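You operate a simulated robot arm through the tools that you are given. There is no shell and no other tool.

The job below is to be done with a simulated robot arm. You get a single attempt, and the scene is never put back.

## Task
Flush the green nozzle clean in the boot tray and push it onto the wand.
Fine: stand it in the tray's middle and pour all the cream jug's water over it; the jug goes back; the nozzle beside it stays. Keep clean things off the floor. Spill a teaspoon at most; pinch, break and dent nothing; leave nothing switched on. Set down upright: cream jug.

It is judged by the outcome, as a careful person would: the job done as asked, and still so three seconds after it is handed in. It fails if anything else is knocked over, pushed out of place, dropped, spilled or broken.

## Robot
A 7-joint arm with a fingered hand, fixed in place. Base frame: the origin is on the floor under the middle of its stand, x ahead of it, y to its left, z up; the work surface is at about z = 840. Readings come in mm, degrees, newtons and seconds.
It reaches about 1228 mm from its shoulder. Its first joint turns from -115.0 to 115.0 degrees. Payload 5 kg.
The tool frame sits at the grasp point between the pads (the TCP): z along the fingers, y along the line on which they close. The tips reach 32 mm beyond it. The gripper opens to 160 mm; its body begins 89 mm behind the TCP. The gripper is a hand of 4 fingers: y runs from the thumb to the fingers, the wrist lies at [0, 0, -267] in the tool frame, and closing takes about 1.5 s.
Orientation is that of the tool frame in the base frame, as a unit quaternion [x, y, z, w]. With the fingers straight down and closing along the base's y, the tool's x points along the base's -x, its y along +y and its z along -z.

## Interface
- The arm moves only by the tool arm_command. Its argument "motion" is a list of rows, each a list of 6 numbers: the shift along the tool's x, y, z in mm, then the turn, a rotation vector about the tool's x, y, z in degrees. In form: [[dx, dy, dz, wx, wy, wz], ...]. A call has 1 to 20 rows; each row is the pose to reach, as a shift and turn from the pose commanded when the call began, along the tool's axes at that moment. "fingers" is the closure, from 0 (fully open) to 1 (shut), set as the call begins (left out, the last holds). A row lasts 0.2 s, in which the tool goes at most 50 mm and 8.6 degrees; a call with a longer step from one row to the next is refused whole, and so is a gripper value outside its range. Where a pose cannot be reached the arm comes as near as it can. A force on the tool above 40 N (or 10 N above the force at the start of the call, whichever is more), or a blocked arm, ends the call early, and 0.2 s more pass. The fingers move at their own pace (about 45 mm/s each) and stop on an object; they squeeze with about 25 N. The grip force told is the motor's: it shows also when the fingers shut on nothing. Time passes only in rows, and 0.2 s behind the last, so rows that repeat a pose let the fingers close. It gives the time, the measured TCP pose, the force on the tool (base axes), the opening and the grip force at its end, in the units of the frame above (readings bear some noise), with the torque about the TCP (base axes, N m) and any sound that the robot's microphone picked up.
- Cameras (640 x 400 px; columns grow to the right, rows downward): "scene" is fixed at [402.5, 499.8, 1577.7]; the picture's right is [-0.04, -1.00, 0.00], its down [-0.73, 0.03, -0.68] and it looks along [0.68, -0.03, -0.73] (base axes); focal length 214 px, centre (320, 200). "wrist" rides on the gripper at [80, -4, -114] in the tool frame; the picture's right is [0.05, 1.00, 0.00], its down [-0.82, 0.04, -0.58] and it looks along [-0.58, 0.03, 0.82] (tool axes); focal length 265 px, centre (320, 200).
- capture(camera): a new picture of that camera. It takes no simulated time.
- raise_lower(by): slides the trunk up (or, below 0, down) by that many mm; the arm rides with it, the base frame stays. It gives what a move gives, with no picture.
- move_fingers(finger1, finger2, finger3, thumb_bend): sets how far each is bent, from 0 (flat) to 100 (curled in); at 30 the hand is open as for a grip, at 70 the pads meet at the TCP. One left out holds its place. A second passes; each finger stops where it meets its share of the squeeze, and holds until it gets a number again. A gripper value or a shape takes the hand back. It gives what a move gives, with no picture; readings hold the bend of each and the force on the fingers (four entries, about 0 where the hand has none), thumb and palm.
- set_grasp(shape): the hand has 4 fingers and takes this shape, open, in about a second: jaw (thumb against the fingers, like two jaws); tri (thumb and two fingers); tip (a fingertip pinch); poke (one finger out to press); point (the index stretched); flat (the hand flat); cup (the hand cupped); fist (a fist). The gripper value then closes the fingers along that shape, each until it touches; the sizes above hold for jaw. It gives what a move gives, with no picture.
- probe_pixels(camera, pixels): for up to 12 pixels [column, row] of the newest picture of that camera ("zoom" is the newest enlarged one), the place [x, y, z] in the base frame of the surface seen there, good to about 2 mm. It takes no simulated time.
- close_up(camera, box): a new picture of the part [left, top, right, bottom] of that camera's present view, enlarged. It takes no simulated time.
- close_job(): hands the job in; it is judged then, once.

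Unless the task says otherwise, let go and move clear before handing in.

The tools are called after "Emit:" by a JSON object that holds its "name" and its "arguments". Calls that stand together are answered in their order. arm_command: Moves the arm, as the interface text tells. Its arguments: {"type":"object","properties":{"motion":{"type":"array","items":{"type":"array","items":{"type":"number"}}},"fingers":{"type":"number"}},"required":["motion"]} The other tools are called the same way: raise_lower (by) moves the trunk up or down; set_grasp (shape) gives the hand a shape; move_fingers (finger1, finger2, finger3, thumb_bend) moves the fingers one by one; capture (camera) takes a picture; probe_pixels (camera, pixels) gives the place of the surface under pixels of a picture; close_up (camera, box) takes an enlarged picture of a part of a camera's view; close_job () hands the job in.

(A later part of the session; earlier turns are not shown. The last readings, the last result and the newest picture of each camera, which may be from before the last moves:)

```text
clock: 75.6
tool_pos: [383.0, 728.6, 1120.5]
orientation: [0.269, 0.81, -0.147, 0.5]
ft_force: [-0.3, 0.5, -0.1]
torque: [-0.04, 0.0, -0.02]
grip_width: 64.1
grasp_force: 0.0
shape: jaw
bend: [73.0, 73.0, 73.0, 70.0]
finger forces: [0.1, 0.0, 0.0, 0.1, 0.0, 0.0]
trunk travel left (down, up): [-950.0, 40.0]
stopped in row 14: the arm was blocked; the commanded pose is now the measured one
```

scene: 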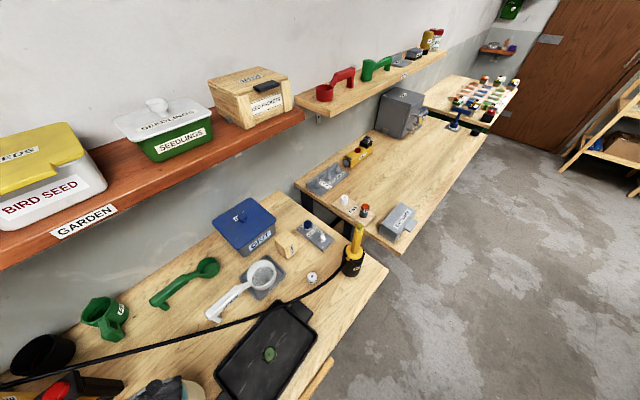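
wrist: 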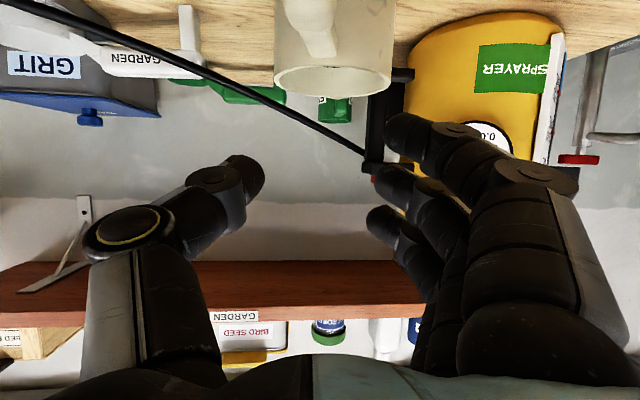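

I'm near the pour-start pose again but the arm's fold has changed. I'll go up high, turn back to heading 47° there, and come down again to the good handle posture.

Emit:
{"name": "arm_command", "arguments": {"motion": [[-35.7, 0.3, -17.9, 0, 0, 0], [-71.4, 0.6, -35.8, 0, 0, 0], [-107.1, 0.9, -53.7, 0, 0, 0], [-142.8, 1.2, -71.6, 0, 0, 0], [-178.5, 1.5, -89.5, 0, 0, 0], [-214.2, 1.8, -107.4, 0, 0, 0], [-249.9, 2.1, -125.3, 0, 0, 0], [-294, 2.4, -147, 0, 0, 0], [-294, 2.4, -147, 0, 0, 0]]}}

```text
clock: 77.6
tool_pos: [386.0, 720.0, 1445.9]
orientation: [0.268, 0.81, -0.148, 0.5]
ft_force: [0.5, 0.9, 0.1]
torque: [-0.01, -0.01, -0.03]
grip_width: 64.3
grasp_force: 0.0
shape: jaw
bend: [73.0, 73.0, 73.0, 70.0]
finger forces: [0.0, 0.0, 0.0, 0.0, 0.0, 0.0]
trunk travel left (down, up): [-950.0, 40.0]
```

At z≈1446 now; I'll yaw +82° at this height, toward (433,712,1455).

Emit:
{"name": "arm_command", "arguments": {"motion": [[-2.5, 1.9, 3.1, -6.6, 0.2, -3.4], [-4.9, 3.9, 6.2, -13.3, 0.4, -6.8], [-7.4, 5.8, 9.4, -19.9, 0.6, -10.2], [-9.8, 7.7, 12.5, -26.5, 0.8, -13.6], [-12.3, 9.6, 15.6, -33.1, 1, -17], [-14.7, 11.6, 18.7, -39.8, 1.25, -20.4], [-17.2, 13.5, 21.8, -46.4, 1.5, -23.8], [-19.6, 15.4, 24.9, -53, 1.7, -27.2], [-22.1, 17.3, 28, -59.6, 1.9, -30.6], [-24.5, 19.3, 31.2, -66.3, 2.1, -34], [-27, 21.2, 34.3, -72.9, 2.3, -37.4], [-27, 21.2, 34.3, -72.9, 2.3, -37.4]]}}

```text
clock: 80.2
tool_pos: [429.6, 710.4, 1455.4]
orientation: [-0.329, 0.787, 0.217, 0.474]
ft_force: [-0.9, -0.1, -0.8]
torque: [-0.02, -0.02, -0.03]
grip_width: 64.3
grasp_force: 0.0
shape: jaw
bend: [73.0, 73.0, 73.0, 70.0]
finger forces: [0.0, 0.1, 0.0, 0.0, 0.1, 0.0]
trunk travel left (down, up): [-950.0, 40.0]
```

The high turn works, so it's a safe route for returning the jug later. Now down to the handle hover at (353,740,1030), heading 57°, hand 20° below horizontal.

Emit:
{"name": "arm_command", "arguments": {"motion": [[39.4, 6.3, 16.7, -0.9, -0.7, -0.6], [78.9, 12.6, 33.3, -1.8, -1.4, -1.2], [118.3, 18.9, 50, -2.7, -2.1, -1.7], [157.8, 25.2, 66.7, -3.6, -2.8, -2.3], [197.2, 31.6, 83.4, -4.5, -3.5, -2.9], [236.6, 37.9, 100, -5.4, -4.2, -3.5], [276.1, 44.2, 116.7, -6.3, -4.9, -4.1], [315.5, 50.5, 133.4, -7.2, -5.6, -4.6], [355, 56.8, 150, -8.1, -6.3, -5.2], [394.4, 63.1, 166.7, -9, -6.9, -5.8], [394.4, 63.1, 166.7, -9, -6.9, -5.8], [394.4, 63.1, 166.7, -9, -6.9, -5.8]]}}

Emit:
{"name": "capture", "arguments": {"camera": "wrist"}}

```text
clock: 82.8
tool_pos: [353.9, 741.0, 1027.3]
orientation: [-0.391, 0.72, 0.273, 0.504]
ft_force: [0.5, -0.8, 0.3]
torque: [0.01, -0.03, 0.02]
grip_width: 64.3
grasp_force: 0.2
shape: jaw
bend: [73.0, 73.0, 73.0, 70.0]
finger forces: [0.0, 0.0, 0.0, 0.0, 0.0, 0.0]
trunk travel left (down, up): [-950.0, 40.0]
```

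```text
taken
```

wrist: 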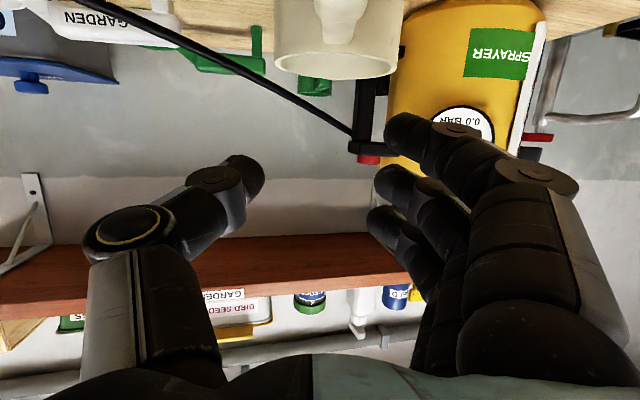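

On target at (354,741,1027). The handle is at (340,20) with the jug rim centred at (337,62). I'll zoom for fine alignment.

Emit:
{"name": "close_up", "arguments": {"camera": "wrist", "box": [250, 0, 430, 90]}}

Emit:
{"name": "probe_pixels", "arguments": {"camera": "wrist", "pixels": [[340, 5], [320, 5], [360, 5], [340, 25], [325, 38], [352, 40], [275, 55], [403, 50], [338, 75], [345, 3], [332, 3], [338, 40]]}}

```text
3.56 times, centred on (340, 45) of wrist
```

zoom: 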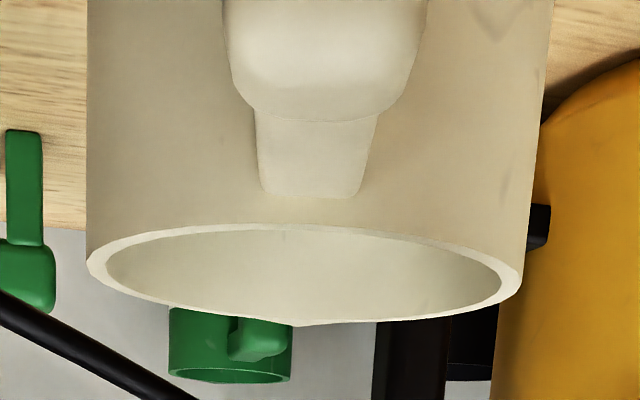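

```text
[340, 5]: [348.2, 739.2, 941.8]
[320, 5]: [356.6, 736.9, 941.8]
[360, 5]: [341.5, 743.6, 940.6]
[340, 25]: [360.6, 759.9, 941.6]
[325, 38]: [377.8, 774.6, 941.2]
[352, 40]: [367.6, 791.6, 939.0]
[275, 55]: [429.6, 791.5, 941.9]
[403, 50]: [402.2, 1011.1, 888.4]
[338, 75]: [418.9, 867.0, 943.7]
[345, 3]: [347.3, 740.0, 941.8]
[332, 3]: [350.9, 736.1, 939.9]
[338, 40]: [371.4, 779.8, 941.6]
```

The handle lines up with the hand (post centre about (350,744), heading 60° against the hand's 57°). I'll lower alongside the handle to z≈965 first and check.

Emit:
{"name": "arm_command", "arguments": {"motion": [[1.6, -1.1, -4.4, 0, 0, 0], [20.4, -1.1, 2.5, 0, 0, 0], [39.2, -1.1, 9.3, 0, 0, 0], [58, -1.1, 16.2, 0, 0, 0], [58, -1.1, 16.2, 0, 0, 0], [58, -1.1, 16.2, 0, 0, 0]]}}

Emit:
{"name": "capture", "arguments": {"camera": "wrist"}}

```text
clock: 84.2
tool_pos: [352.8, 736.8, 968.4]
orientation: [-0.39, 0.721, 0.272, 0.505]
ft_force: [-0.5, 0.8, 0.8]
torque: [0.02, -0.01, 0.02]
grip_width: 64.3
grasp_force: 0.0
shape: jaw
bend: [73.0, 73.0, 73.0, 70.0]
finger forces: [0.0, 0.1, 0.1, 0.0, 0.0, 0.0]
trunk travel left (down, up): [-950.0, 40.0]
```

```text
taken
```

wrist: 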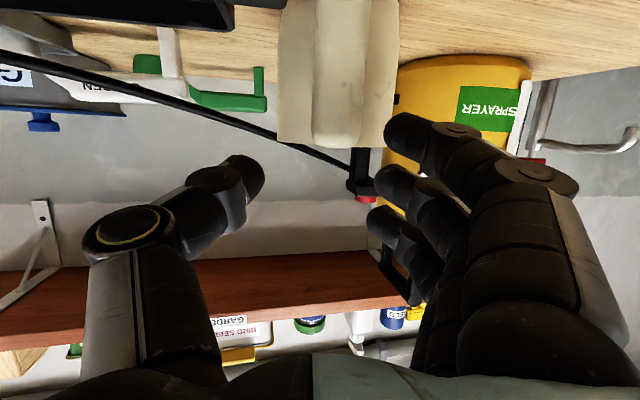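

The post spans cols 312–367, a bit closer to the fingers (385) than to the thumb (264). I'll shift 4 mm toward the fingers' side and lower to z≈907.

Emit:
{"name": "arm_command", "arguments": {"motion": [[0, 4, 0, 0, 0, 0], [14, 4, 5.1, 0, 0, 0], [28, 4, 10.2, 0, 0, 0], [42, 4, 15.4, 0, 0, 0], [51, 4, 18.6, 0, 0, 0], [57.3, 4, 20.9, 0, 0, 0], [57.3, 4, 20.9, 0, 0, 0], [57.3, 4, 20.9, 0, 0, 0]]}}

Emit:
{"name": "capture", "arguments": {"camera": "wrist"}}

```text
clock: 86.2
tool_pos: [354.4, 761.1, 938.0]
orientation: [-0.383, 0.714, 0.284, 0.514]
ft_force: [0.4, 0.6, 0.4]
torque: [-0.02, -0.01, 0.04]
grip_width: 64.1
grasp_force: 0.1
shape: jaw
bend: [73.0, 73.0, 73.0, 70.0]
finger forces: [0.1, 0.0, 0.1, 0.1, 0.0, 0.0]
trunk travel left (down, up): [-950.0, 40.0]
stopped in row 8: the arm was blocked; the commanded pose is now the measured one
```

```text
taken
```

wrist: 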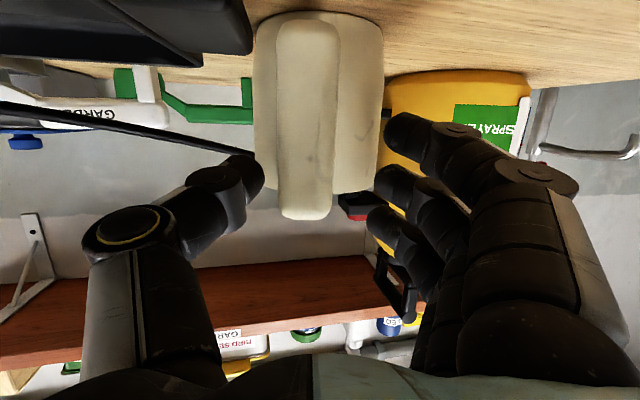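

The arm stopped at z≈938, pushed 20 mm forward without any contact force: again a posture limit, this time when low. Pose at z=968 was fine, so I'll go back there and then lower the trunk by 61 mm, which brings the hand straight down rigidly.

Emit:
{"name": "arm_command", "arguments": {"motion": [[-7.3, -2.5, -9.9, 0, 0.6, 0], [-14.7, -4.9, -19.7, 0, 1.2, 0], [-22, -7.4, -29.6, 0, 1.8, 0], [-22, -7.4, -29.6, 0, 1.8, 0], [-22, -7.4, -29.6, 0, 1.8, 0]]}}

Emit:
{"name": "capture", "arguments": {"camera": "wrist"}}

```text
clock: 87.4
tool_pos: [347.7, 736.3, 967.0]
orientation: [-0.387, 0.722, 0.277, 0.502]
ft_force: [0.2, 0.2, 0.9]
torque: [-0.03, 0.02, -0.02]
grip_width: 64.1
grasp_force: 0.0
shape: jaw
bend: [73.0, 73.0, 73.0, 70.0]
finger forces: [0.0, 0.0, 0.0, 0.1, 0.0, 0.0]
trunk travel left (down, up): [-950.0, 40.0]
```

```text
taken
```

wrist: 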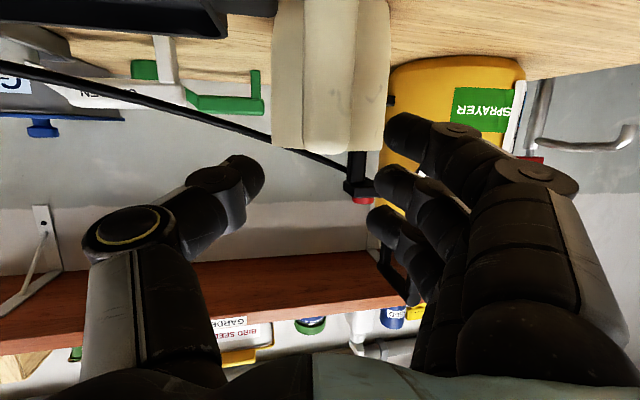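

The post is now centred between thumb and fingers (cols 303–357). I'll lower the trunk by 60 mm to bring the hand around the handle.

Emit:
{"name": "raise_lower", "arguments": {"by": -60}}

Emit:
{"name": "capture", "arguments": {"camera": "wrist"}}

```text
clock: 88.4
tool_pos: [348.5, 737.7, 907.4]
orientation: [-0.387, 0.722, 0.278, 0.501]
ft_force: [-0.4, 0.4, 0.2]
torque: [0.02, 0.04, -0.03]
grip_width: 64.3
grasp_force: 0.1
shape: jaw
bend: [73.0, 73.0, 73.0, 70.0]
finger forces: [0.0, 0.0, 0.0, 0.0, 0.0, 0.1]
trunk travel left (down, up): [-890.0, 100.0]
```

```text
taken
```

wrist: 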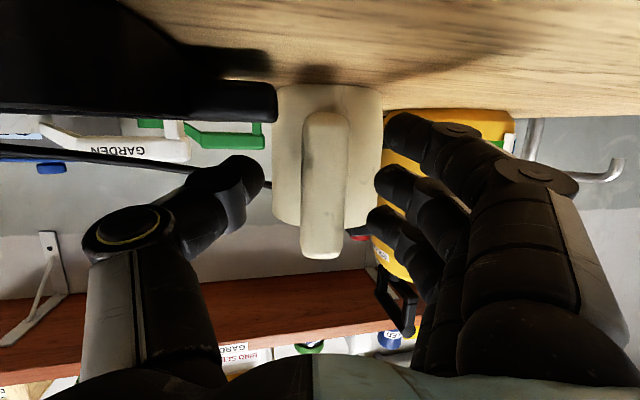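

The post (cols 303–350, rows 110–258) sits between thumb and three fingers at the right height. I'll close the grip.

Emit:
{"name": "arm_command", "arguments": {"motion": [[0, 0, 0, 0, 0, 0], [0, 0, 0, 0, 0, 0], [0, 0, 0, 0, 0, 0], [0, 0, 0, 0, 0, 0], [0, 0, 0, 0, 0, 0], [0, 0, 0, 0, 0, 0], [0, 0, 0, 0, 0, 0]], "fingers": 1.0}}

Emit:
{"name": "capture", "arguments": {"camera": "wrist"}}

```text
clock: 90.0
tool_pos: [348.7, 737.3, 905.0]
orientation: [-0.389, 0.721, 0.279, 0.501]
ft_force: [-1.2, 1.0, -0.7]
torque: [0.02, 0.07, 0.05]
grip_width: 19.0
grasp_force: 24.5
shape: jaw
bend: [72.0, 72.0, 72.0, 70.0]
finger forces: [7.7, 7.5, 7.6, 0.0, 21.6, 0.0]
trunk travel left (down, up): [-890.0, 100.0]
```

```text
taken
```

wrist: 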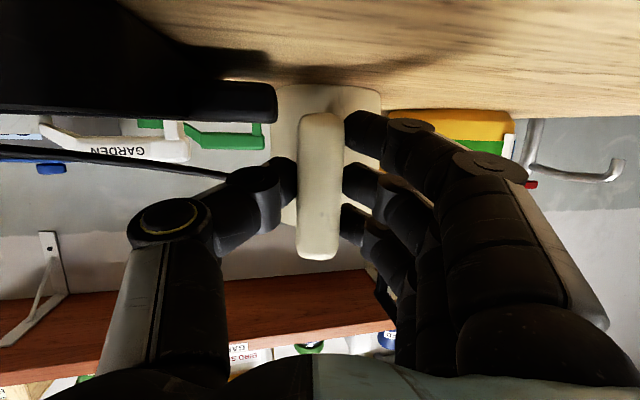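

Grip is firm: three fingers 7.6 N each, thumb 21.6 N, width 19 mm. I'll lift a little with the trunk first and check for droop.

Emit:
{"name": "raise_lower", "arguments": {"by": 12}}

Emit:
{"name": "capture", "arguments": {"camera": "wrist"}}

Emit:
{"name": "close_up", "arguments": {"camera": "scene", "box": [120, 320, 280, 400]}}

```text
clock: 90.6
tool_pos: [348.5, 736.8, 916.7]
orientation: [-0.387, 0.723, 0.276, 0.502]
ft_force: [1.6, -0.1, -3.4]
torque: [-0.23, 0.16, 0.01]
grip_width: 19.4
grasp_force: 25.2
shape: jaw
bend: [72.0, 72.0, 71.0, 70.0]
finger forces: [8.7, 7.5, 6.9, 0.0, 22.8, 0.0]
trunk travel left (down, up): [-902.0, 88.0]
```

```text
taken
```

wrist: 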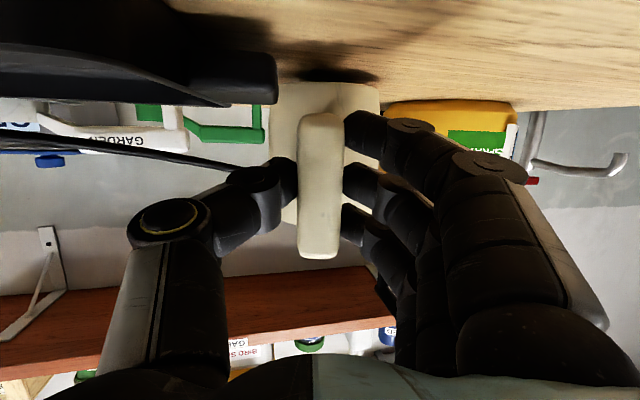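

```text
4.00 times, centred on (200, 360) of scene
```

zoom: 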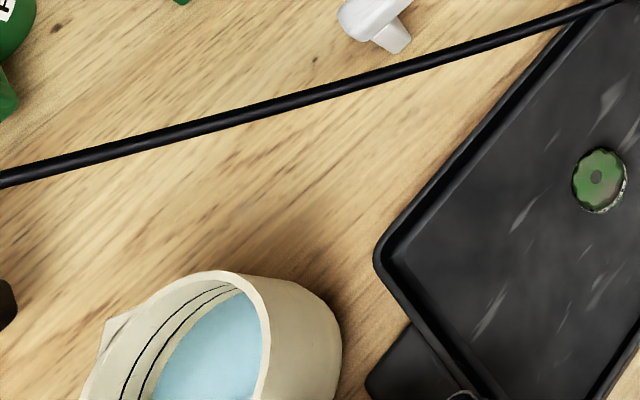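

The jug hangs level (3.4 N, no droop). I'll raise the trunk another 85 mm, well clear of tray and hose.

Emit:
{"name": "raise_lower", "arguments": {"by": 85}}

Emit:
{"name": "capture", "arguments": {"camera": "wrist"}}

Emit:
{"name": "close_up", "arguments": {"camera": "scene", "box": [120, 320, 280, 400]}}

```text
clock: 91.8
tool_pos: [347.8, 738.1, 1001.8]
orientation: [-0.387, 0.723, 0.277, 0.501]
ft_force: [0.1, -0.2, -3.2]
torque: [-0.22, 0.15, 0.01]
grip_width: 19.2
grasp_force: 24.9
shape: jaw
bend: [72.0, 72.0, 71.0, 70.0]
finger forces: [8.5, 7.6, 7.0, 0.0, 22.7, 0.0]
trunk travel left (down, up): [-987.0, 3.0]
```

```text
taken
```

wrist: 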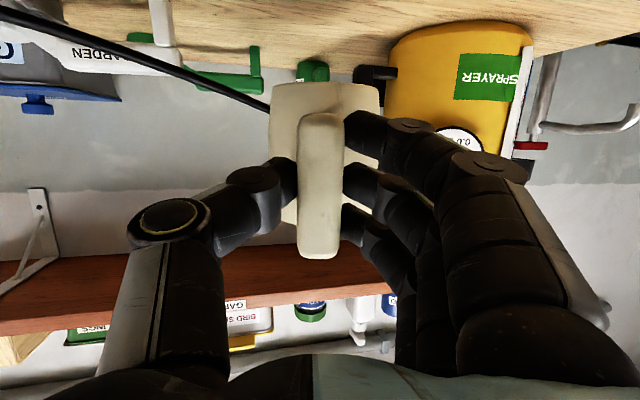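

```text
4.00 times, centred on (200, 360) of scene
```

zoom: 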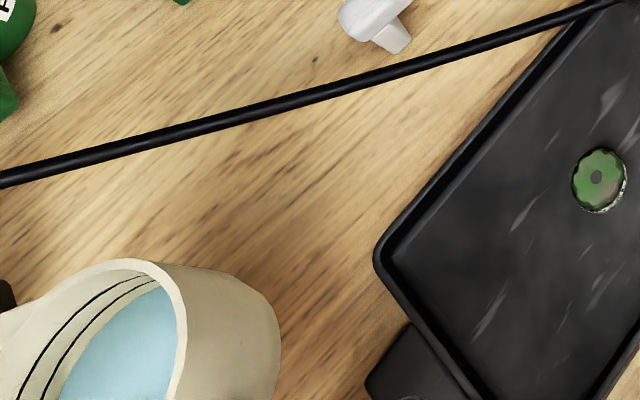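

The jug is up at TCP z≈1002, level, with water steady. I'll now slowly yaw toward the pour heading, in sections, checking tracking each time.

Emit:
{"name": "arm_command", "arguments": {"motion": [[-2.8, -1.4, -1, 4.3, -0.06, 1.6], [-5.5, -2.8, -2, 8.6, -0.12, 3.2], [-8.3, -4.2, -3, 13, -0.18, 4.8], [-11, -5.6, -3.9, 17.3, -0.24, 6.3], [-13.8, -7, -4.9, 21.6, -0.3, 7.9], [-16.5, -8.4, -5.9, 25.9, -0.35, 9.5]]}}

```text
clock: 93.2
tool_pos: [354.1, 732.9, 1019.1]
orientation: [-0.204, 0.794, 0.15, 0.553]
ft_force: [0.8, 0.4, -3.2]
torque: [-0.16, 0.22, 0.0]
grip_width: 19.0
grasp_force: 25.6
shape: jaw
bend: [72.0, 72.0, 71.0, 70.0]
finger forces: [8.6, 7.4, 7.1, 0.0, 22.8, 0.0]
trunk travel left (down, up): [-987.0, 3.0]
```

Tracking is exact (354,733,1019). Next section of the yaw.

Emit:
{"name": "arm_command", "arguments": {"motion": [[-3, -1.2, -0.4, 4.3, -0.06, 1.6], [-6, -2.4, -0.7, 8.6, -0.12, 3.2], [-8.9, -3.6, -1.1, 13, -0.18, 4.8], [-11.9, -4.8, -1.4, 17.3, -0.24, 6.3], [-14.9, -6.1, -1.8, 21.6, -0.3, 7.9], [-17.9, -7.3, -2.2, 25.9, -0.35, 9.5], [-20.9, -8.5, -2.5, 30.2, -0.41, 11.1]]}}

```text
clock: 94.8
tool_pos: [364.5, 728.6, 1044.6]
orientation: [0.026, 0.819, -0.008, 0.573]
ft_force: [0.0, 0.3, -3.2]
torque: [0.02, 0.28, 0.0]
grip_width: 19.1
grasp_force: 25.2
shape: jaw
bend: [72.0, 72.0, 71.0, 70.0]
finger forces: [8.7, 7.4, 7.4, 0.0, 23.1, 0.0]
trunk travel left (down, up): [-987.0, 3.0]
```

Still exact. Final section of the yaw to heading −35°.

Emit:
{"name": "arm_command", "arguments": {"motion": [[-2.5, -0.7, 0.3, 4.3, -0.08, 1.6], [-4.9, -1.4, 0.5, 8.7, -0.15, 3.2], [-7.4, -2.1, 0.8, 13, -0.23, 4.8], [-9.9, -2.8, 1.1, 17.4, -0.31, 6.3], [-12.4, -3.5, 1.4, 21.7, -0.39, 7.9], [-14.8, -4.2, 1.6, 26.1, -0.46, 9.5], [-17.3, -4.9, 1.9, 30.4, -0.54, 11.1], [-17.3, -4.9, 1.9, 30.4, -0.54, 11.1]]}}

Emit:
{"name": "capture", "arguments": {"camera": "scene"}}

Emit:
{"name": "capture", "arguments": {"camera": "wrist"}}

```text
clock: 95.9
tool_pos: [409.2, 801.3, 1191.8]
orientation: [0.21, 0.795, -0.035, 0.568]
ft_force: [0.4, 0.5, -2.3]
torque: [0.13, 0.25, 0.02]
grip_width: 18.8
grasp_force: 25.1
shape: jaw
bend: [72.0, 72.0, 71.0, 71.0]
finger forces: [9.2, 7.5, 7.8, 0.0, 23.7, 0.1]
out of reach, approached as far as the arm can: row 5
trunk travel left (down, up): [-987.0, 3.0]
stopped in row 5: the arm was blocked; the commanded pose is now the measured one
```

```text
taken
```

scene: 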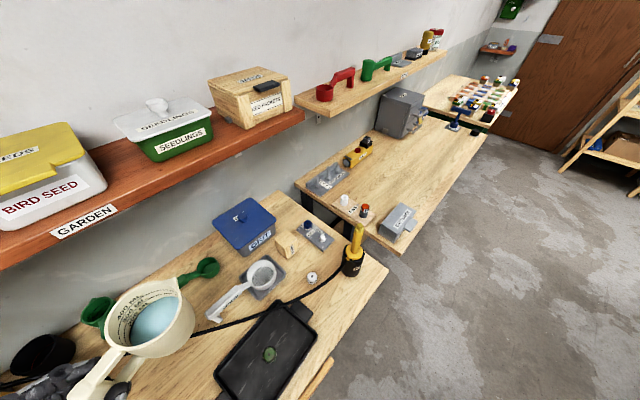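

```text
taken
```

wrist: 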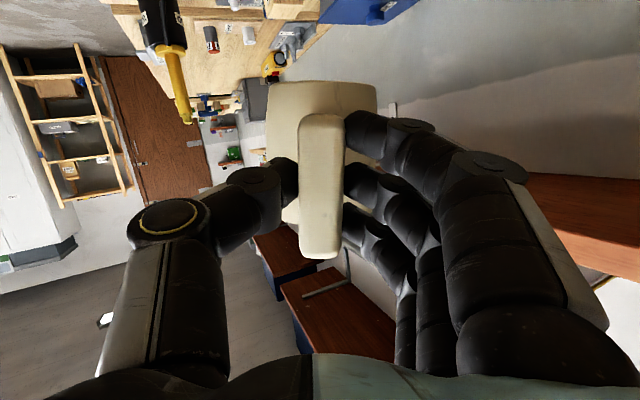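

The arm hit a limit and jumped to (409,801,1192), but the jug is still held nearly upright with water in it. I'll check closely for any spill.

Emit:
{"name": "close_up", "arguments": {"camera": "scene", "box": [60, 250, 260, 400]}}

Emit:
{"name": "close_up", "arguments": {"camera": "scene", "box": [180, 230, 400, 400]}}

Emit:
{"name": "arm_command", "arguments": {"motion": [[0, 0, 0, 0, 0, 0], [0, 0, 0, 0, 0, 0]]}}

```text
2.67 times, centred on (160, 325) of scene
```

zoom: 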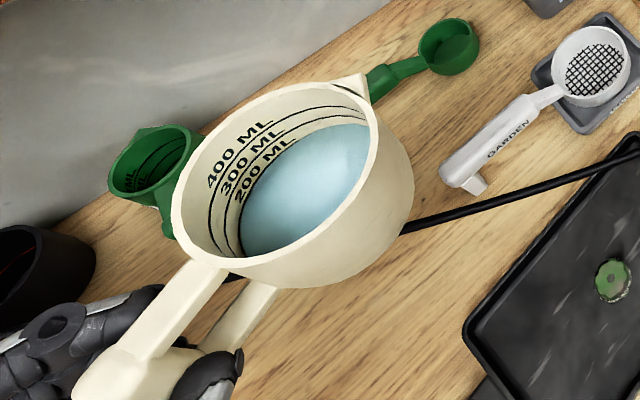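

```text
2.35 times, centred on (290, 315) of scene
```

zoom: 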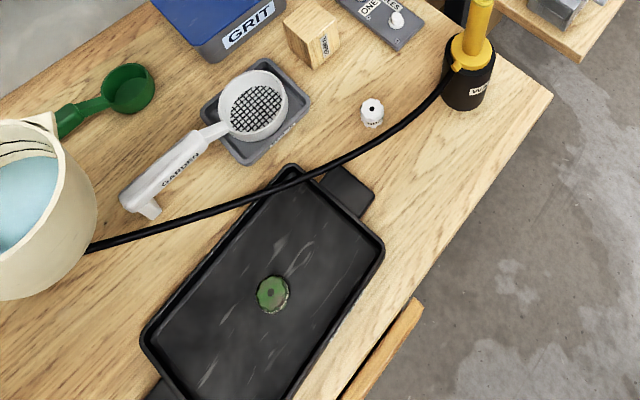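

```text
clock: 96.5
tool_pos: [410.6, 801.6, 1193.2]
orientation: [0.211, 0.795, -0.035, 0.568]
ft_force: [-0.2, 0.9, -3.5]
torque: [0.08, 0.24, 0.01]
grip_width: 19.2
grasp_force: 25.4
shape: jaw
bend: [72.0, 72.0, 71.0, 71.0]
finger forces: [9.0, 7.5, 8.0, 0.0, 24.0, 0.0]
trunk travel left (down, up): [-987.0, 3.0]
```

No spill: the weight reads 3.5 N again and the bench is dry. The stop was a reach limit at heading −35°, so I'll use heading −18°, level out the 10° roll, and ease to the new pour-start at (353,684,1060).

Emit:
{"name": "arm_command", "arguments": {"motion": [[8.6, -12.8, 2.5, 0, 0, -0.9], [17.1, -25.5, 5.1, 0, 0, -1.9], [25.7, -38.3, 7.6, 0, 0, -2.8], [34.3, -51, 10.2, 0, 0, -3.8], [42.8, -63.8, 12.7, 0, 0, -4.7], [51.4, -76.5, 15.3, 0, 0, -5.7], [60, -89.3, 17.8, 0, 0, -6.6], [68.5, -102, 20.3, 0, 0, -7.5], [77.1, -114.8, 22.9, 0, 0, -8.5], [85.7, -127.5, 25.4, 0, 0, -9.4], [94.2, -140.3, 28, 0, 0, -10.4], [102.8, -153, 30.5, 0, 0, -11.3], [102.8, -153, 30.5, 0, 0, -11.3]]}}

Emit:
{"name": "capture", "arguments": {"camera": "scene"}}

```text
clock: 99.5
tool_pos: [349.7, 713.7, 1095.8]
orientation: [0.139, 0.811, -0.067, 0.564]
ft_force: [0.0, -1.1, -3.5]
torque: [0.06, 0.29, 0.03]
grip_width: 19.0
grasp_force: 25.1
shape: jaw
bend: [72.0, 72.0, 71.0, 71.0]
finger forces: [8.9, 7.5, 8.3, 0.2, 23.6, 0.1]
trunk travel left (down, up): [-987.0, 3.0]
stopped in row 13: the arm was blocked; the commanded pose is now the measured one
```

```text
taken
```

scene: 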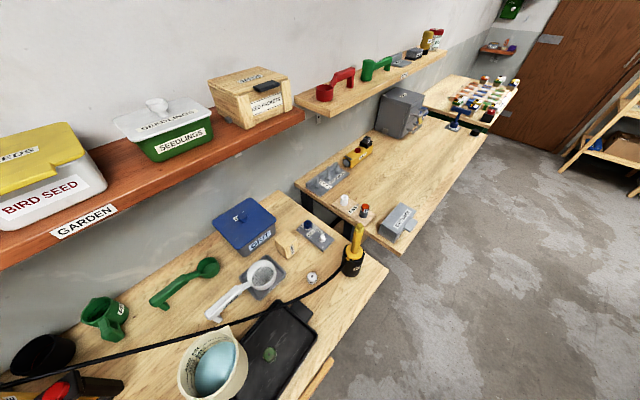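

The jug is near the tray at (350,714,1096), level, water intact. Tilting should move the arm away from this limit, so I'll tilt 28° here (no pour yet before ~48°) and then continue moving.

Emit:
{"name": "arm_command", "arguments": {"motion": [[0, 0, 0, 0, 3.5, -0.4], [0, 0, 0, 0, 7, -0.8], [0, 0, 0, 0, 10.5, -1.2], [0, 0, 0, 0, 14, -1.6], [0, 0, 0, 0, 17.5, -2], [0, 0, 0, 0, 21, -2.4], [0, 0, 0, 0, 24.5, -2.7], [0, 0, 0, 0, 28, -3], [0, 0, 0, 0, 28, -3]]}}

Emit:
{"name": "capture", "arguments": {"camera": "scene"}}

```text
clock: 101.5
tool_pos: [349.8, 712.5, 1092.1]
orientation: [0.129, 0.927, -0.047, 0.349]
ft_force: [-0.3, -0.1, -3.8]
torque: [0.06, 0.2, 0.02]
grip_width: 18.9
grasp_force: 25.3
shape: jaw
bend: [72.0, 72.0, 71.0, 71.0]
finger forces: [8.8, 7.4, 8.3, 0.0, 23.4, 0.0]
trunk travel left (down, up): [-987.0, 3.0]
```

```text
taken
```

scene: 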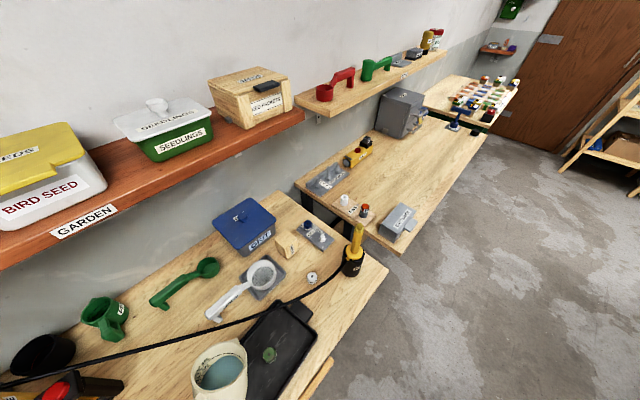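

Tilted 28° smoothly. I'll get the nozzle's exact place and the jug's spout position from the scene camera.

Emit:
{"name": "close_up", "arguments": {"camera": "scene", "box": [170, 310, 330, 400]}}

Emit:
{"name": "probe_pixels", "arguments": {"camera": "zoom", "pixels": [[396, 178], [405, 170], [388, 190], [300, 130], [295, 160], [310, 230], [200, 130], [100, 240], [210, 260], [280, 380], [130, 330], [240, 120]]}}

```text
4.00 times, centred on (250, 355) of scene
```

zoom: 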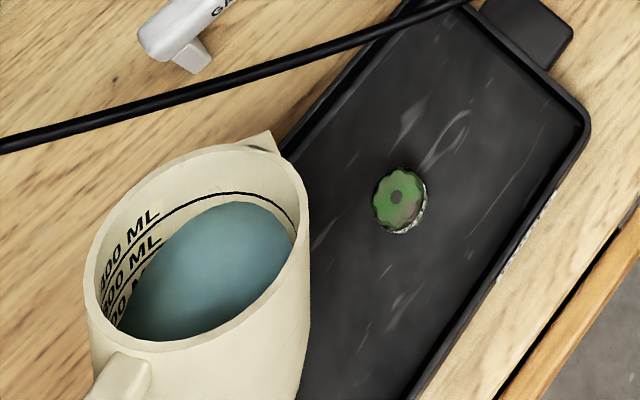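

```text
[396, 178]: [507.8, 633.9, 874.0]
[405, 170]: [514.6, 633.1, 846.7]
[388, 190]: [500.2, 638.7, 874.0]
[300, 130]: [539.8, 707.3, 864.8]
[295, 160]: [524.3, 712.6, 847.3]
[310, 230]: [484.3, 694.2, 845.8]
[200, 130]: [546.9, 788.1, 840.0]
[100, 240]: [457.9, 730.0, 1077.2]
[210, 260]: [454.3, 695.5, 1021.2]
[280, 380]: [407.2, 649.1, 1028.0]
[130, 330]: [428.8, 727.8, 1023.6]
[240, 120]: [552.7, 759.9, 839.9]
```

The nozzle's hole is at about (498.5,635.5,874). I'll probe the spout tip, near zoom (268,138).

Emit:
{"name": "probe_pixels", "arguments": {"camera": "zoom", "pixels": [[268, 138], [262, 146], [272, 146], [255, 145], [265, 152], [276, 155], [300, 190], [90, 280], [150, 180], [190, 345], [120, 365], [308, 240]]}}

```text
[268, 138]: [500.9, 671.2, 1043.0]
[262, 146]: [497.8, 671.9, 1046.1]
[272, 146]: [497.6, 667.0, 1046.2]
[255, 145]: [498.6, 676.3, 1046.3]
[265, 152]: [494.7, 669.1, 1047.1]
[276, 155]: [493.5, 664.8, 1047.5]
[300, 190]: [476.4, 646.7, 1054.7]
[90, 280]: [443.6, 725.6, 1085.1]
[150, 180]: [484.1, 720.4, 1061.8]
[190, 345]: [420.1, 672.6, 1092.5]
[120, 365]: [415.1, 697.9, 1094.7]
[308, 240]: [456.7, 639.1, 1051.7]
```

The spout tip is at (501,671,1043), ~157 mm ahead of the TCP. I'll bring the tilt to 40° (still no flow) with the lip just short of the nozzle, at about z=965.

Emit:
{"name": "arm_command", "arguments": {"motion": [[4.2, -6, 6.9, 0, 1.9, 0], [8.5, -11.9, 13.8, 0, 3.8, 0], [12.7, -17.9, 20.8, 0, 5.8, 0], [16.9, -23.8, 27.7, 0, 7.7, 0], [21.2, -29.8, 34.6, 0, 9.6, 0], [25.4, -35.7, 41.5, 0, 11.5, 0], [25.4, -35.7, 41.5, 0, 11.5, 0]]}}

Emit:
{"name": "close_up", "arguments": {"camera": "scene", "box": [170, 310, 330, 400]}}

```text
clock: 103.1
tool_pos: [347.1, 676.0, 1044.1]
orientation: [0.134, 0.957, -0.034, 0.255]
ft_force: [-0.6, 1.0, -2.7]
torque: [0.06, 0.14, 0.0]
grip_width: 19.1
grasp_force: 25.5
shape: jaw
bend: [72.0, 72.0, 71.0, 71.0]
finger forces: [8.9, 7.4, 8.3, 0.0, 23.5, 0.0]
trunk travel left (down, up): [-987.0, 3.0]
```

```text
4.00 times, centred on (250, 355) of scene
```

zoom: 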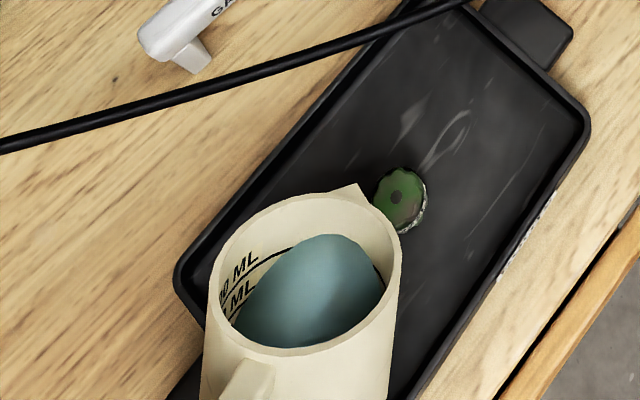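

The spout (zoom (360,187)) is now just left of the nozzle. I'll probe the tip to fine-tune before the flow starts.

Emit:
{"name": "probe_pixels", "arguments": {"camera": "zoom", "pixels": [[360, 188], [357, 192], [364, 195], [353, 195], [370, 205], [397, 196], [402, 240], [225, 240], [345, 200], [310, 250]]}}

```text
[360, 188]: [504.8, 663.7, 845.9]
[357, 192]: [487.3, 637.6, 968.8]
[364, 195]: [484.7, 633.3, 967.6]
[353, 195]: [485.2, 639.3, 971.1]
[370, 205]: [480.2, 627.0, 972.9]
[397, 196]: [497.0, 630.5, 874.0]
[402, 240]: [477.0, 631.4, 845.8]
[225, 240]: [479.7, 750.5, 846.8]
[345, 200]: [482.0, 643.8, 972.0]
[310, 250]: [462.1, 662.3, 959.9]
```

The lip is ~11 mm short of the nozzle, in line with the pour direction. I'll tilt slowly on to 50°, pivoting about the lip, and look for the start of the flow.

Emit:
{"name": "arm_command", "arguments": {"motion": [[-4, 0, -1.3, 0, 2, 0], [-7.9, 0, -2.4, 0, 4, 0], [-12.1, 0, -3.4, 0, 6, 0], [-16.2, 0, -4.1, 0, 8, 0], [-20.5, 0, -4.6, 0, 10, 0]]}}

Emit:
{"name": "close_up", "arguments": {"camera": "scene", "box": [170, 310, 330, 400]}}

```text
clock: 104.3
tool_pos: [364.4, 670.2, 1058.2]
orientation: [0.137, 0.976, -0.022, 0.17]
ft_force: [-0.2, -0.6, -4.3]
torque: [0.02, 0.12, 0.0]
grip_width: 18.7
grasp_force: 24.9
shape: jaw
bend: [72.0, 72.0, 71.0, 71.0]
finger forces: [8.9, 7.3, 8.1, 0.0, 23.3, 0.0]
trunk travel left (down, up): [-987.0, 3.0]
```

```text
4.00 times, centred on (250, 355) of scene
```

zoom: 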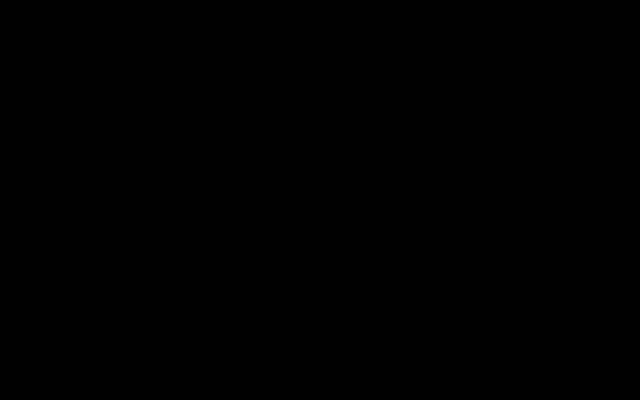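

The enlarged scene picture came back completely black, so I can't tell whether water has begun to flow; the arm readings are normal (z 1058, 4.3 N down). I won't tilt further blind, so I'll take fresh pictures from both cameras.

Emit:
{"name": "capture", "arguments": {"camera": "scene"}}

Emit:
{"name": "capture", "arguments": {"camera": "wrist"}}

```text
taken
```

scene: 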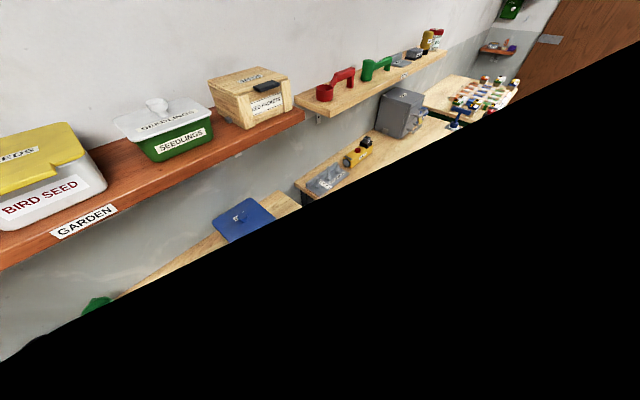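

```text
taken
```

wrist: 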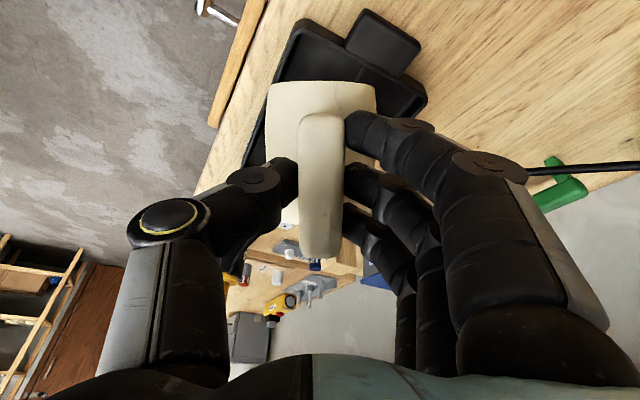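

The black area has a straight diagonal edge with the rest of the scene normal, so it is most likely an arm link right in front of the scene camera rather than a fault; the wrist view still works, showing the jug from behind and part of the tray at (340,60). I'll hold still, read the weight, and look at the tray through the wrist camera.

Emit:
{"name": "arm_command", "arguments": {"motion": [[0, 0, 0, 0, 0, 0], [0, 0, 0, 0, 0, 0], [0, 0, 0, 0, 0, 0], [0, 0, 0, 0, 0, 0]]}}

Emit:
{"name": "close_up", "arguments": {"camera": "wrist", "box": [220, 0, 460, 150]}}

Emit:
{"name": "probe_pixels", "arguments": {"camera": "scene", "pixels": [[320, 300], [500, 200], [200, 350], [600, 100]]}}

```text
clock: 105.3
tool_pos: [363.3, 670.7, 1058.1]
orientation: [0.137, 0.976, -0.023, 0.17]
ft_force: [0.8, -0.4, -3.3]
torque: [0.04, 0.11, 0.05]
grip_width: 18.9
grasp_force: 25.6
shape: jaw
bend: [72.0, 72.0, 71.0, 71.0]
finger forces: [8.7, 7.4, 8.2, 0.1, 23.3, 0.1]
trunk travel left (down, up): [-987.0, 3.0]
```

```text
2.67 times, centred on (340, 75) of wrist
```

zoom: 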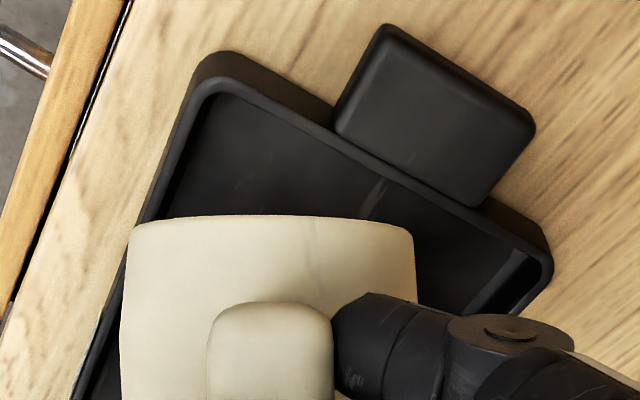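

```text
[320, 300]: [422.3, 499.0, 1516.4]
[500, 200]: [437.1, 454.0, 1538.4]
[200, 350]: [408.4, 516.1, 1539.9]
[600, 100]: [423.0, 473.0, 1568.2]
```

Probing the black pixels gives a surface only ~50 mm from the scene camera, so an arm link is indeed blocking it, not a fault. Weight is still 3.3 N and the visible tray floor is dry, so no flow yet; I'll tilt on very slowly, 1° per row, and keep checking.

Emit:
{"name": "arm_command", "arguments": {"motion": [[-2, 0, -0.7, 0, 1, 0], [-4.1, 0, -1.2, 0, 2, 0], [-6.3, 0, -1.7, 0, 3, 0], [-8.5, 0, -2.1, 0, 4, 0], [-8.5, 0, -2.1, 0, 4, 0]]}}

Emit:
{"name": "capture", "arguments": {"camera": "scene"}}

Emit:
{"name": "close_up", "arguments": {"camera": "wrist", "box": [220, 0, 460, 150]}}

```text
clock: 106.5
tool_pos: [368.8, 667.9, 1063.1]
orientation: [0.136, 0.981, -0.018, 0.137]
ft_force: [0.1, 0.4, -3.5]
torque: [0.02, 0.12, 0.02]
grip_width: 19.2
grasp_force: 25.6
shape: jaw
bend: [72.0, 72.0, 71.0, 71.0]
finger forces: [8.7, 7.4, 8.2, 0.1, 23.3, 0.0]
trunk travel left (down, up): [-987.0, 3.0]
```

```text
taken
```

scene: 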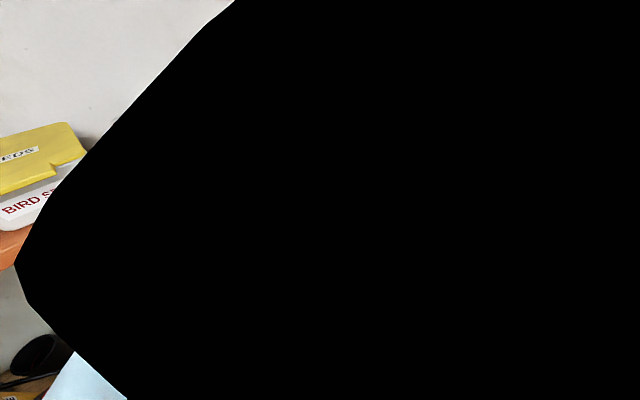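

```text
2.67 times, centred on (340, 75) of wrist
```

zoom: 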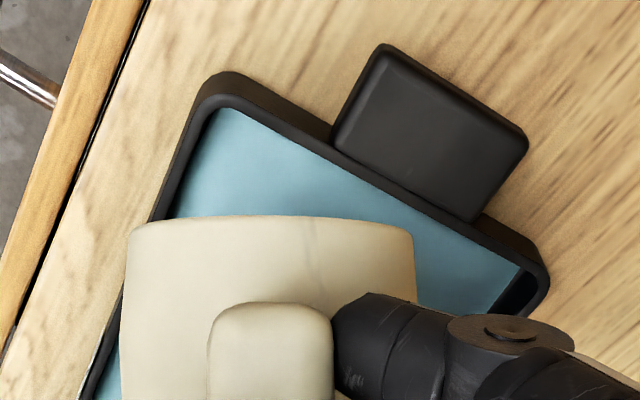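

Flow has begun: the tray floor seen at (300,60) of the wrist view is now covered in blue water while the bench beside it stays dry. The scene view is still blocked, so I'll keep pivoting about the lip over the nozzle, 1° per row, and check with the wrist camera.

Emit:
{"name": "arm_command", "arguments": {"motion": [[-2.1, 0, -0.5, 0, 1, 0], [-4.4, 0, -1.1, 0, 2, 0], [-6.6, 0, -1.5, 0, 3, 0], [-8.8, 0, -2, 0, 4, 0], [-11.1, 0, -2.4, 0, 5, 0], [-13.4, 0, -2.8, 0, 6, 0], [-15.7, 0, -3.3, 0, 7, 0], [-18.1, 0, -3.7, 0, 8, 0], [-20.5, 0, -4.1, 0, 9, 0], [-22.9, 0, -4.5, 0, 10, 0]]}}

Emit:
{"name": "capture", "arguments": {"camera": "scene"}}

Emit:
{"name": "capture", "arguments": {"camera": "wrist"}}

```text
clock: 108.7
tool_pos: [389.6, 664.2, 1074.1]
orientation: [0.138, 0.989, -0.006, 0.05]
ft_force: [-0.6, -0.1, -1.7]
torque: [0.02, 0.03, 0.03]
grip_width: 18.8
grasp_force: 24.7
shape: jaw
bend: [72.0, 72.0, 71.0, 71.0]
finger forces: [8.6, 7.4, 8.3, 0.0, 23.4, 0.0]
trunk travel left (down, up): [-987.0, 3.0]
```

```text
taken
```

scene: 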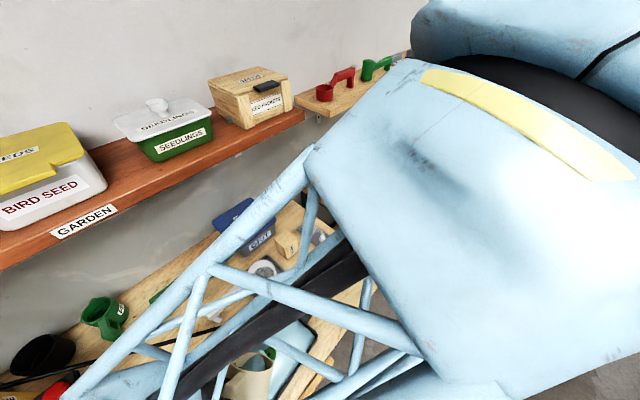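

```text
taken
```

wrist: 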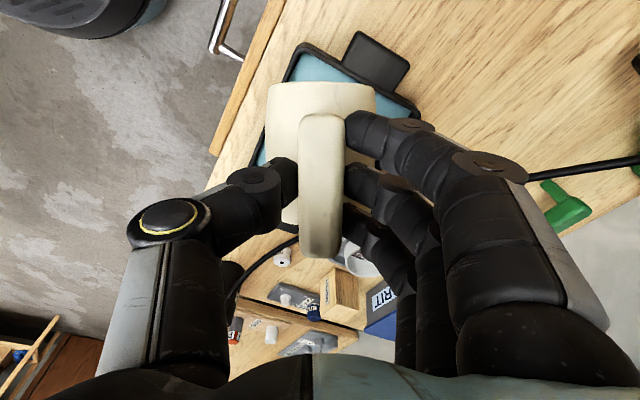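

Weight is down to 1.7 N, and the scene camera now sees past the arm lattice, with jug and tray around (255,370). I'll zoom there to see where the water lands.

Emit:
{"name": "close_up", "arguments": {"camera": "scene", "box": [210, 310, 340, 400]}}

Emit:
{"name": "close_up", "arguments": {"camera": "wrist", "box": [180, 20, 480, 200]}}

```text
4.44 times, centred on (275, 355) of scene
```

zoom: 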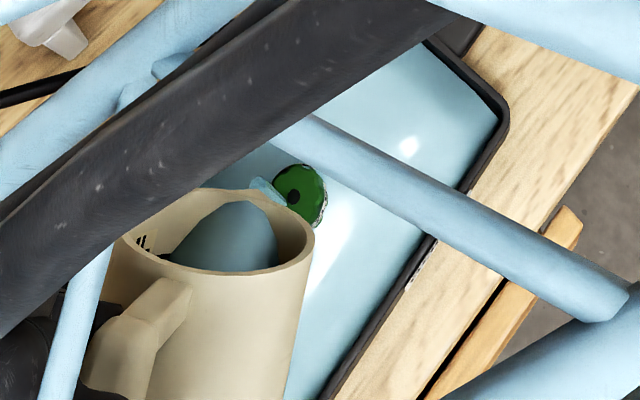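

```text
2.13 times, centred on (330, 110) of wrist
```

zoom: 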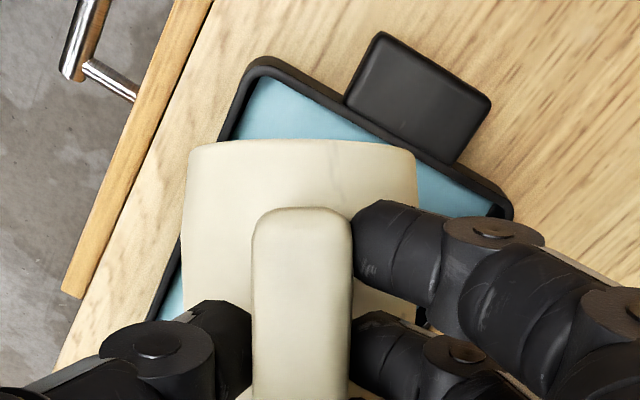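

The picture shows the stream leaving the lip and landing on the nozzle's near side; the nozzle is already bright green and the bench dry. I'll shift the lip forward 5 mm and keep tilting slowly.

Emit:
{"name": "arm_command", "arguments": {"motion": [[-3.4, 0, -0.6, 0, 1, 0], [-6.8, 0, -1.2, 0, 2, 0], [-10.1, 0, -1.7, 0, 3, 0], [-13.6, 0, -2.2, 0, 4, 0], [-17.1, 0, -2.7, 0, 5, 0], [-19.5, 0, -3.2, 0, 6, 0], [-22, 0, -3.9, 0, 7, 0], [-24.6, 0, -4.5, 0, 8, 0], [-27.2, 0, -5.1, 0, 9, 0], [-29.7, 0, -5.6, 0, 10, 0], [-32.3, 0, -6.1, 0, 11, 0], [-35, 0, -6.6, 0, 12, 0]]}}

Emit:
{"name": "capture", "arguments": {"camera": "scene"}}

Emit:
{"name": "close_up", "arguments": {"camera": "scene", "box": [210, 310, 340, 400]}}

```text
clock: 111.3
tool_pos: [423.5, 653.5, 1083.8]
orientation: [0.138, 0.989, 0.008, -0.053]
ft_force: [1.0, -0.6, -1.2]
torque: [0.03, 0.01, 0.0]
grip_width: 19.1
grasp_force: 24.8
shape: jaw
bend: [72.0, 72.0, 71.0, 71.0]
finger forces: [8.4, 7.4, 8.4, 0.0, 23.6, 0.0]
trunk travel left (down, up): [-987.0, 3.0]
```

```text
taken
```

scene: 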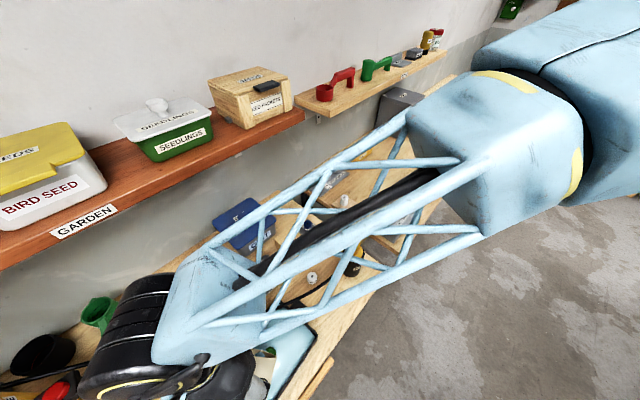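

```text
4.44 times, centred on (275, 355) of scene
```

zoom: 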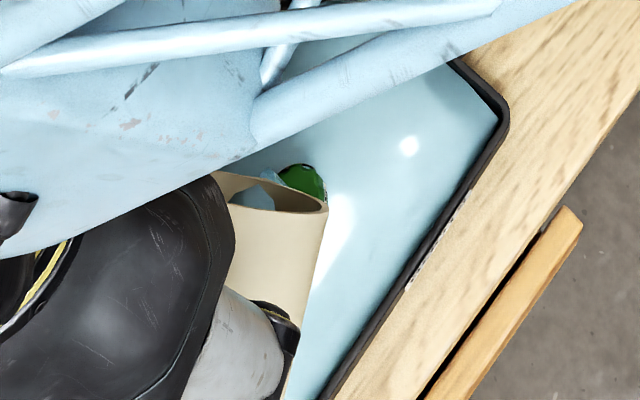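

Weight is 1.2 N; most of the water is out and the nozzle still sits under the lip. I'll tilt on to 100° and hold to drain.

Emit:
{"name": "arm_command", "arguments": {"motion": [[-5, 0, -1.9, 0, 2, 0], [-10.1, 0, -3.5, 0, 4, 0], [-15.3, 0, -5.4, 0, 6, 0], [-20.5, 0, -7.3, 0, 8, 0], [-25.9, 0, -8.9, 0, 10, 0], [-31.2, 0, -10.6, 0, 12, 0], [-36.7, 0, -12, 0, 14, 0], [-42.3, 0, -13.8, 0, 16, 0], [-47.7, 0, -15.3, 0, 18, 0], [-53.3, 0, -16.7, 0, 20, 0], [-59, 0, -17.9, 0, 22, 0], [-64.6, 0, -18.8, 0, 24, 0], [-64.6, 0, -18.8, 0, 24, 0], [-64.6, 0, -18.8, 0, 24, 0], [-64.6, 0, -18.8, 0, 24, 0]]}}

Emit:
{"name": "capture", "arguments": {"camera": "scene"}}

Emit:
{"name": "capture", "arguments": {"camera": "wrist"}}

```text
clock: 114.5
tool_pos: [458.8, 645.2, 1096.2]
orientation: [0.132, 0.973, 0.028, -0.187]
ft_force: [0.3, 0.7, -1.8]
torque: [-0.02, 0.01, 0.02]
grip_width: 19.1
grasp_force: 25.3
shape: jaw
bend: [72.0, 72.0, 71.0, 71.0]
finger forces: [8.2, 7.3, 8.5, 0.0, 23.4, 0.0]
out of reach, approached as far as the arm can: row 8, 9, 10, 11, 12, 13, 14, 15
trunk travel left (down, up): [-987.0, 3.0]
```

```text
taken
```

scene: 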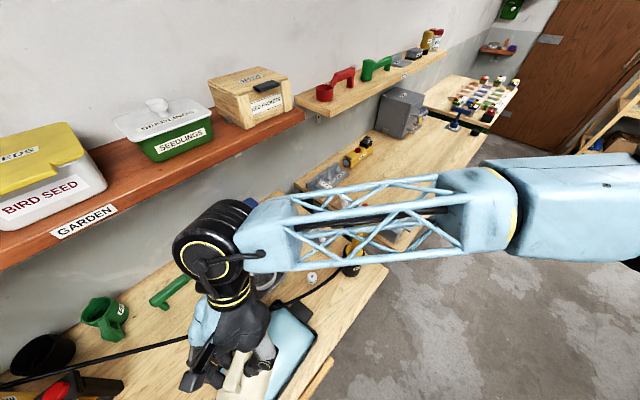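

```text
taken
```

wrist: 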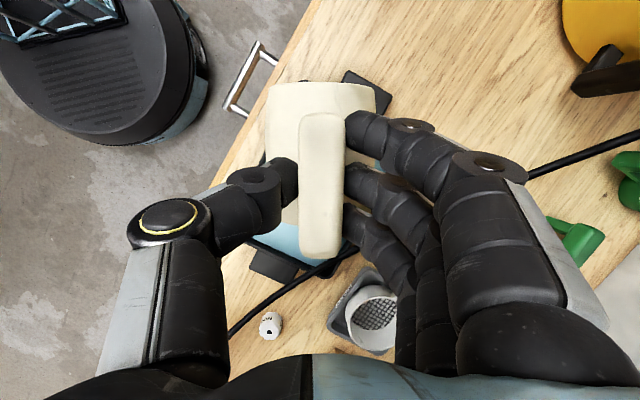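

The arm stopped at about 92° of tilt at this heading; earlier the full tilt worked at heading −35°. The lip is right above the nozzle, so I'll yaw 20° about it to let the arm complete the tilt.

Emit:
{"name": "arm_command", "arguments": {"motion": [[0, 0, 0, -2, 0, 3.5], [0, 0, 0, -4, 0, 6.9], [0, 0, 0, -6, 0, 10.4], [0, 0, 0, -8, 0, 13.8], [0, 0, 0, -10.1, 0, 17.3], [0, 0, 0, -10.1, 0, 17.3], [0, 0, 0, -10.1, 0, 17.3], [0, 0, 0, -10.1, 0, 17.3]]}}

Emit:
{"name": "capture", "arguments": {"camera": "scene"}}

Emit:
{"name": "close_up", "arguments": {"camera": "scene", "box": [190, 290, 350, 400]}}

```text
clock: 116.3
tool_pos: [459.6, 643.4, 1096.4]
orientation: [0.292, 0.936, 0.084, -0.177]
ft_force: [-0.2, -0.7, -1.1]
torque: [-0.04, -0.01, 0.01]
grip_width: 19.1
grasp_force: 25.4
shape: jaw
bend: [72.0, 72.0, 71.0, 71.0]
finger forces: [8.2, 7.2, 8.4, 0.0, 23.3, 0.1]
trunk travel left (down, up): [-987.0, 3.0]
```

```text
taken
```

scene: 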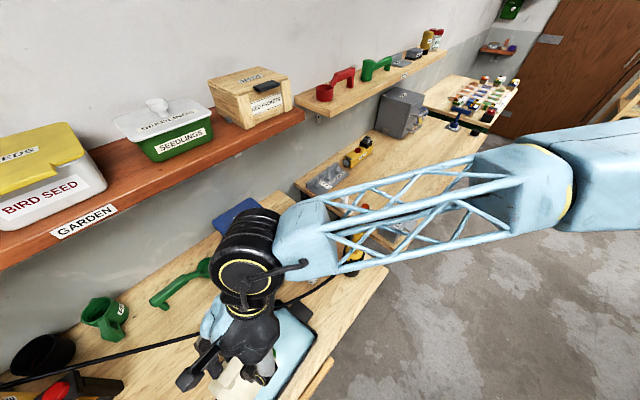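

```text
3.64 times, centred on (270, 345) of scene
```

zoom: 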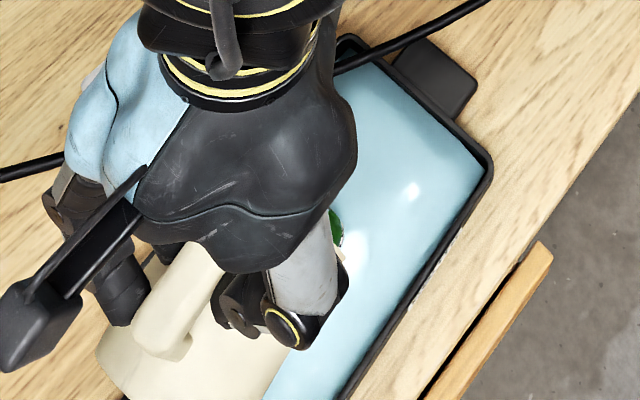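

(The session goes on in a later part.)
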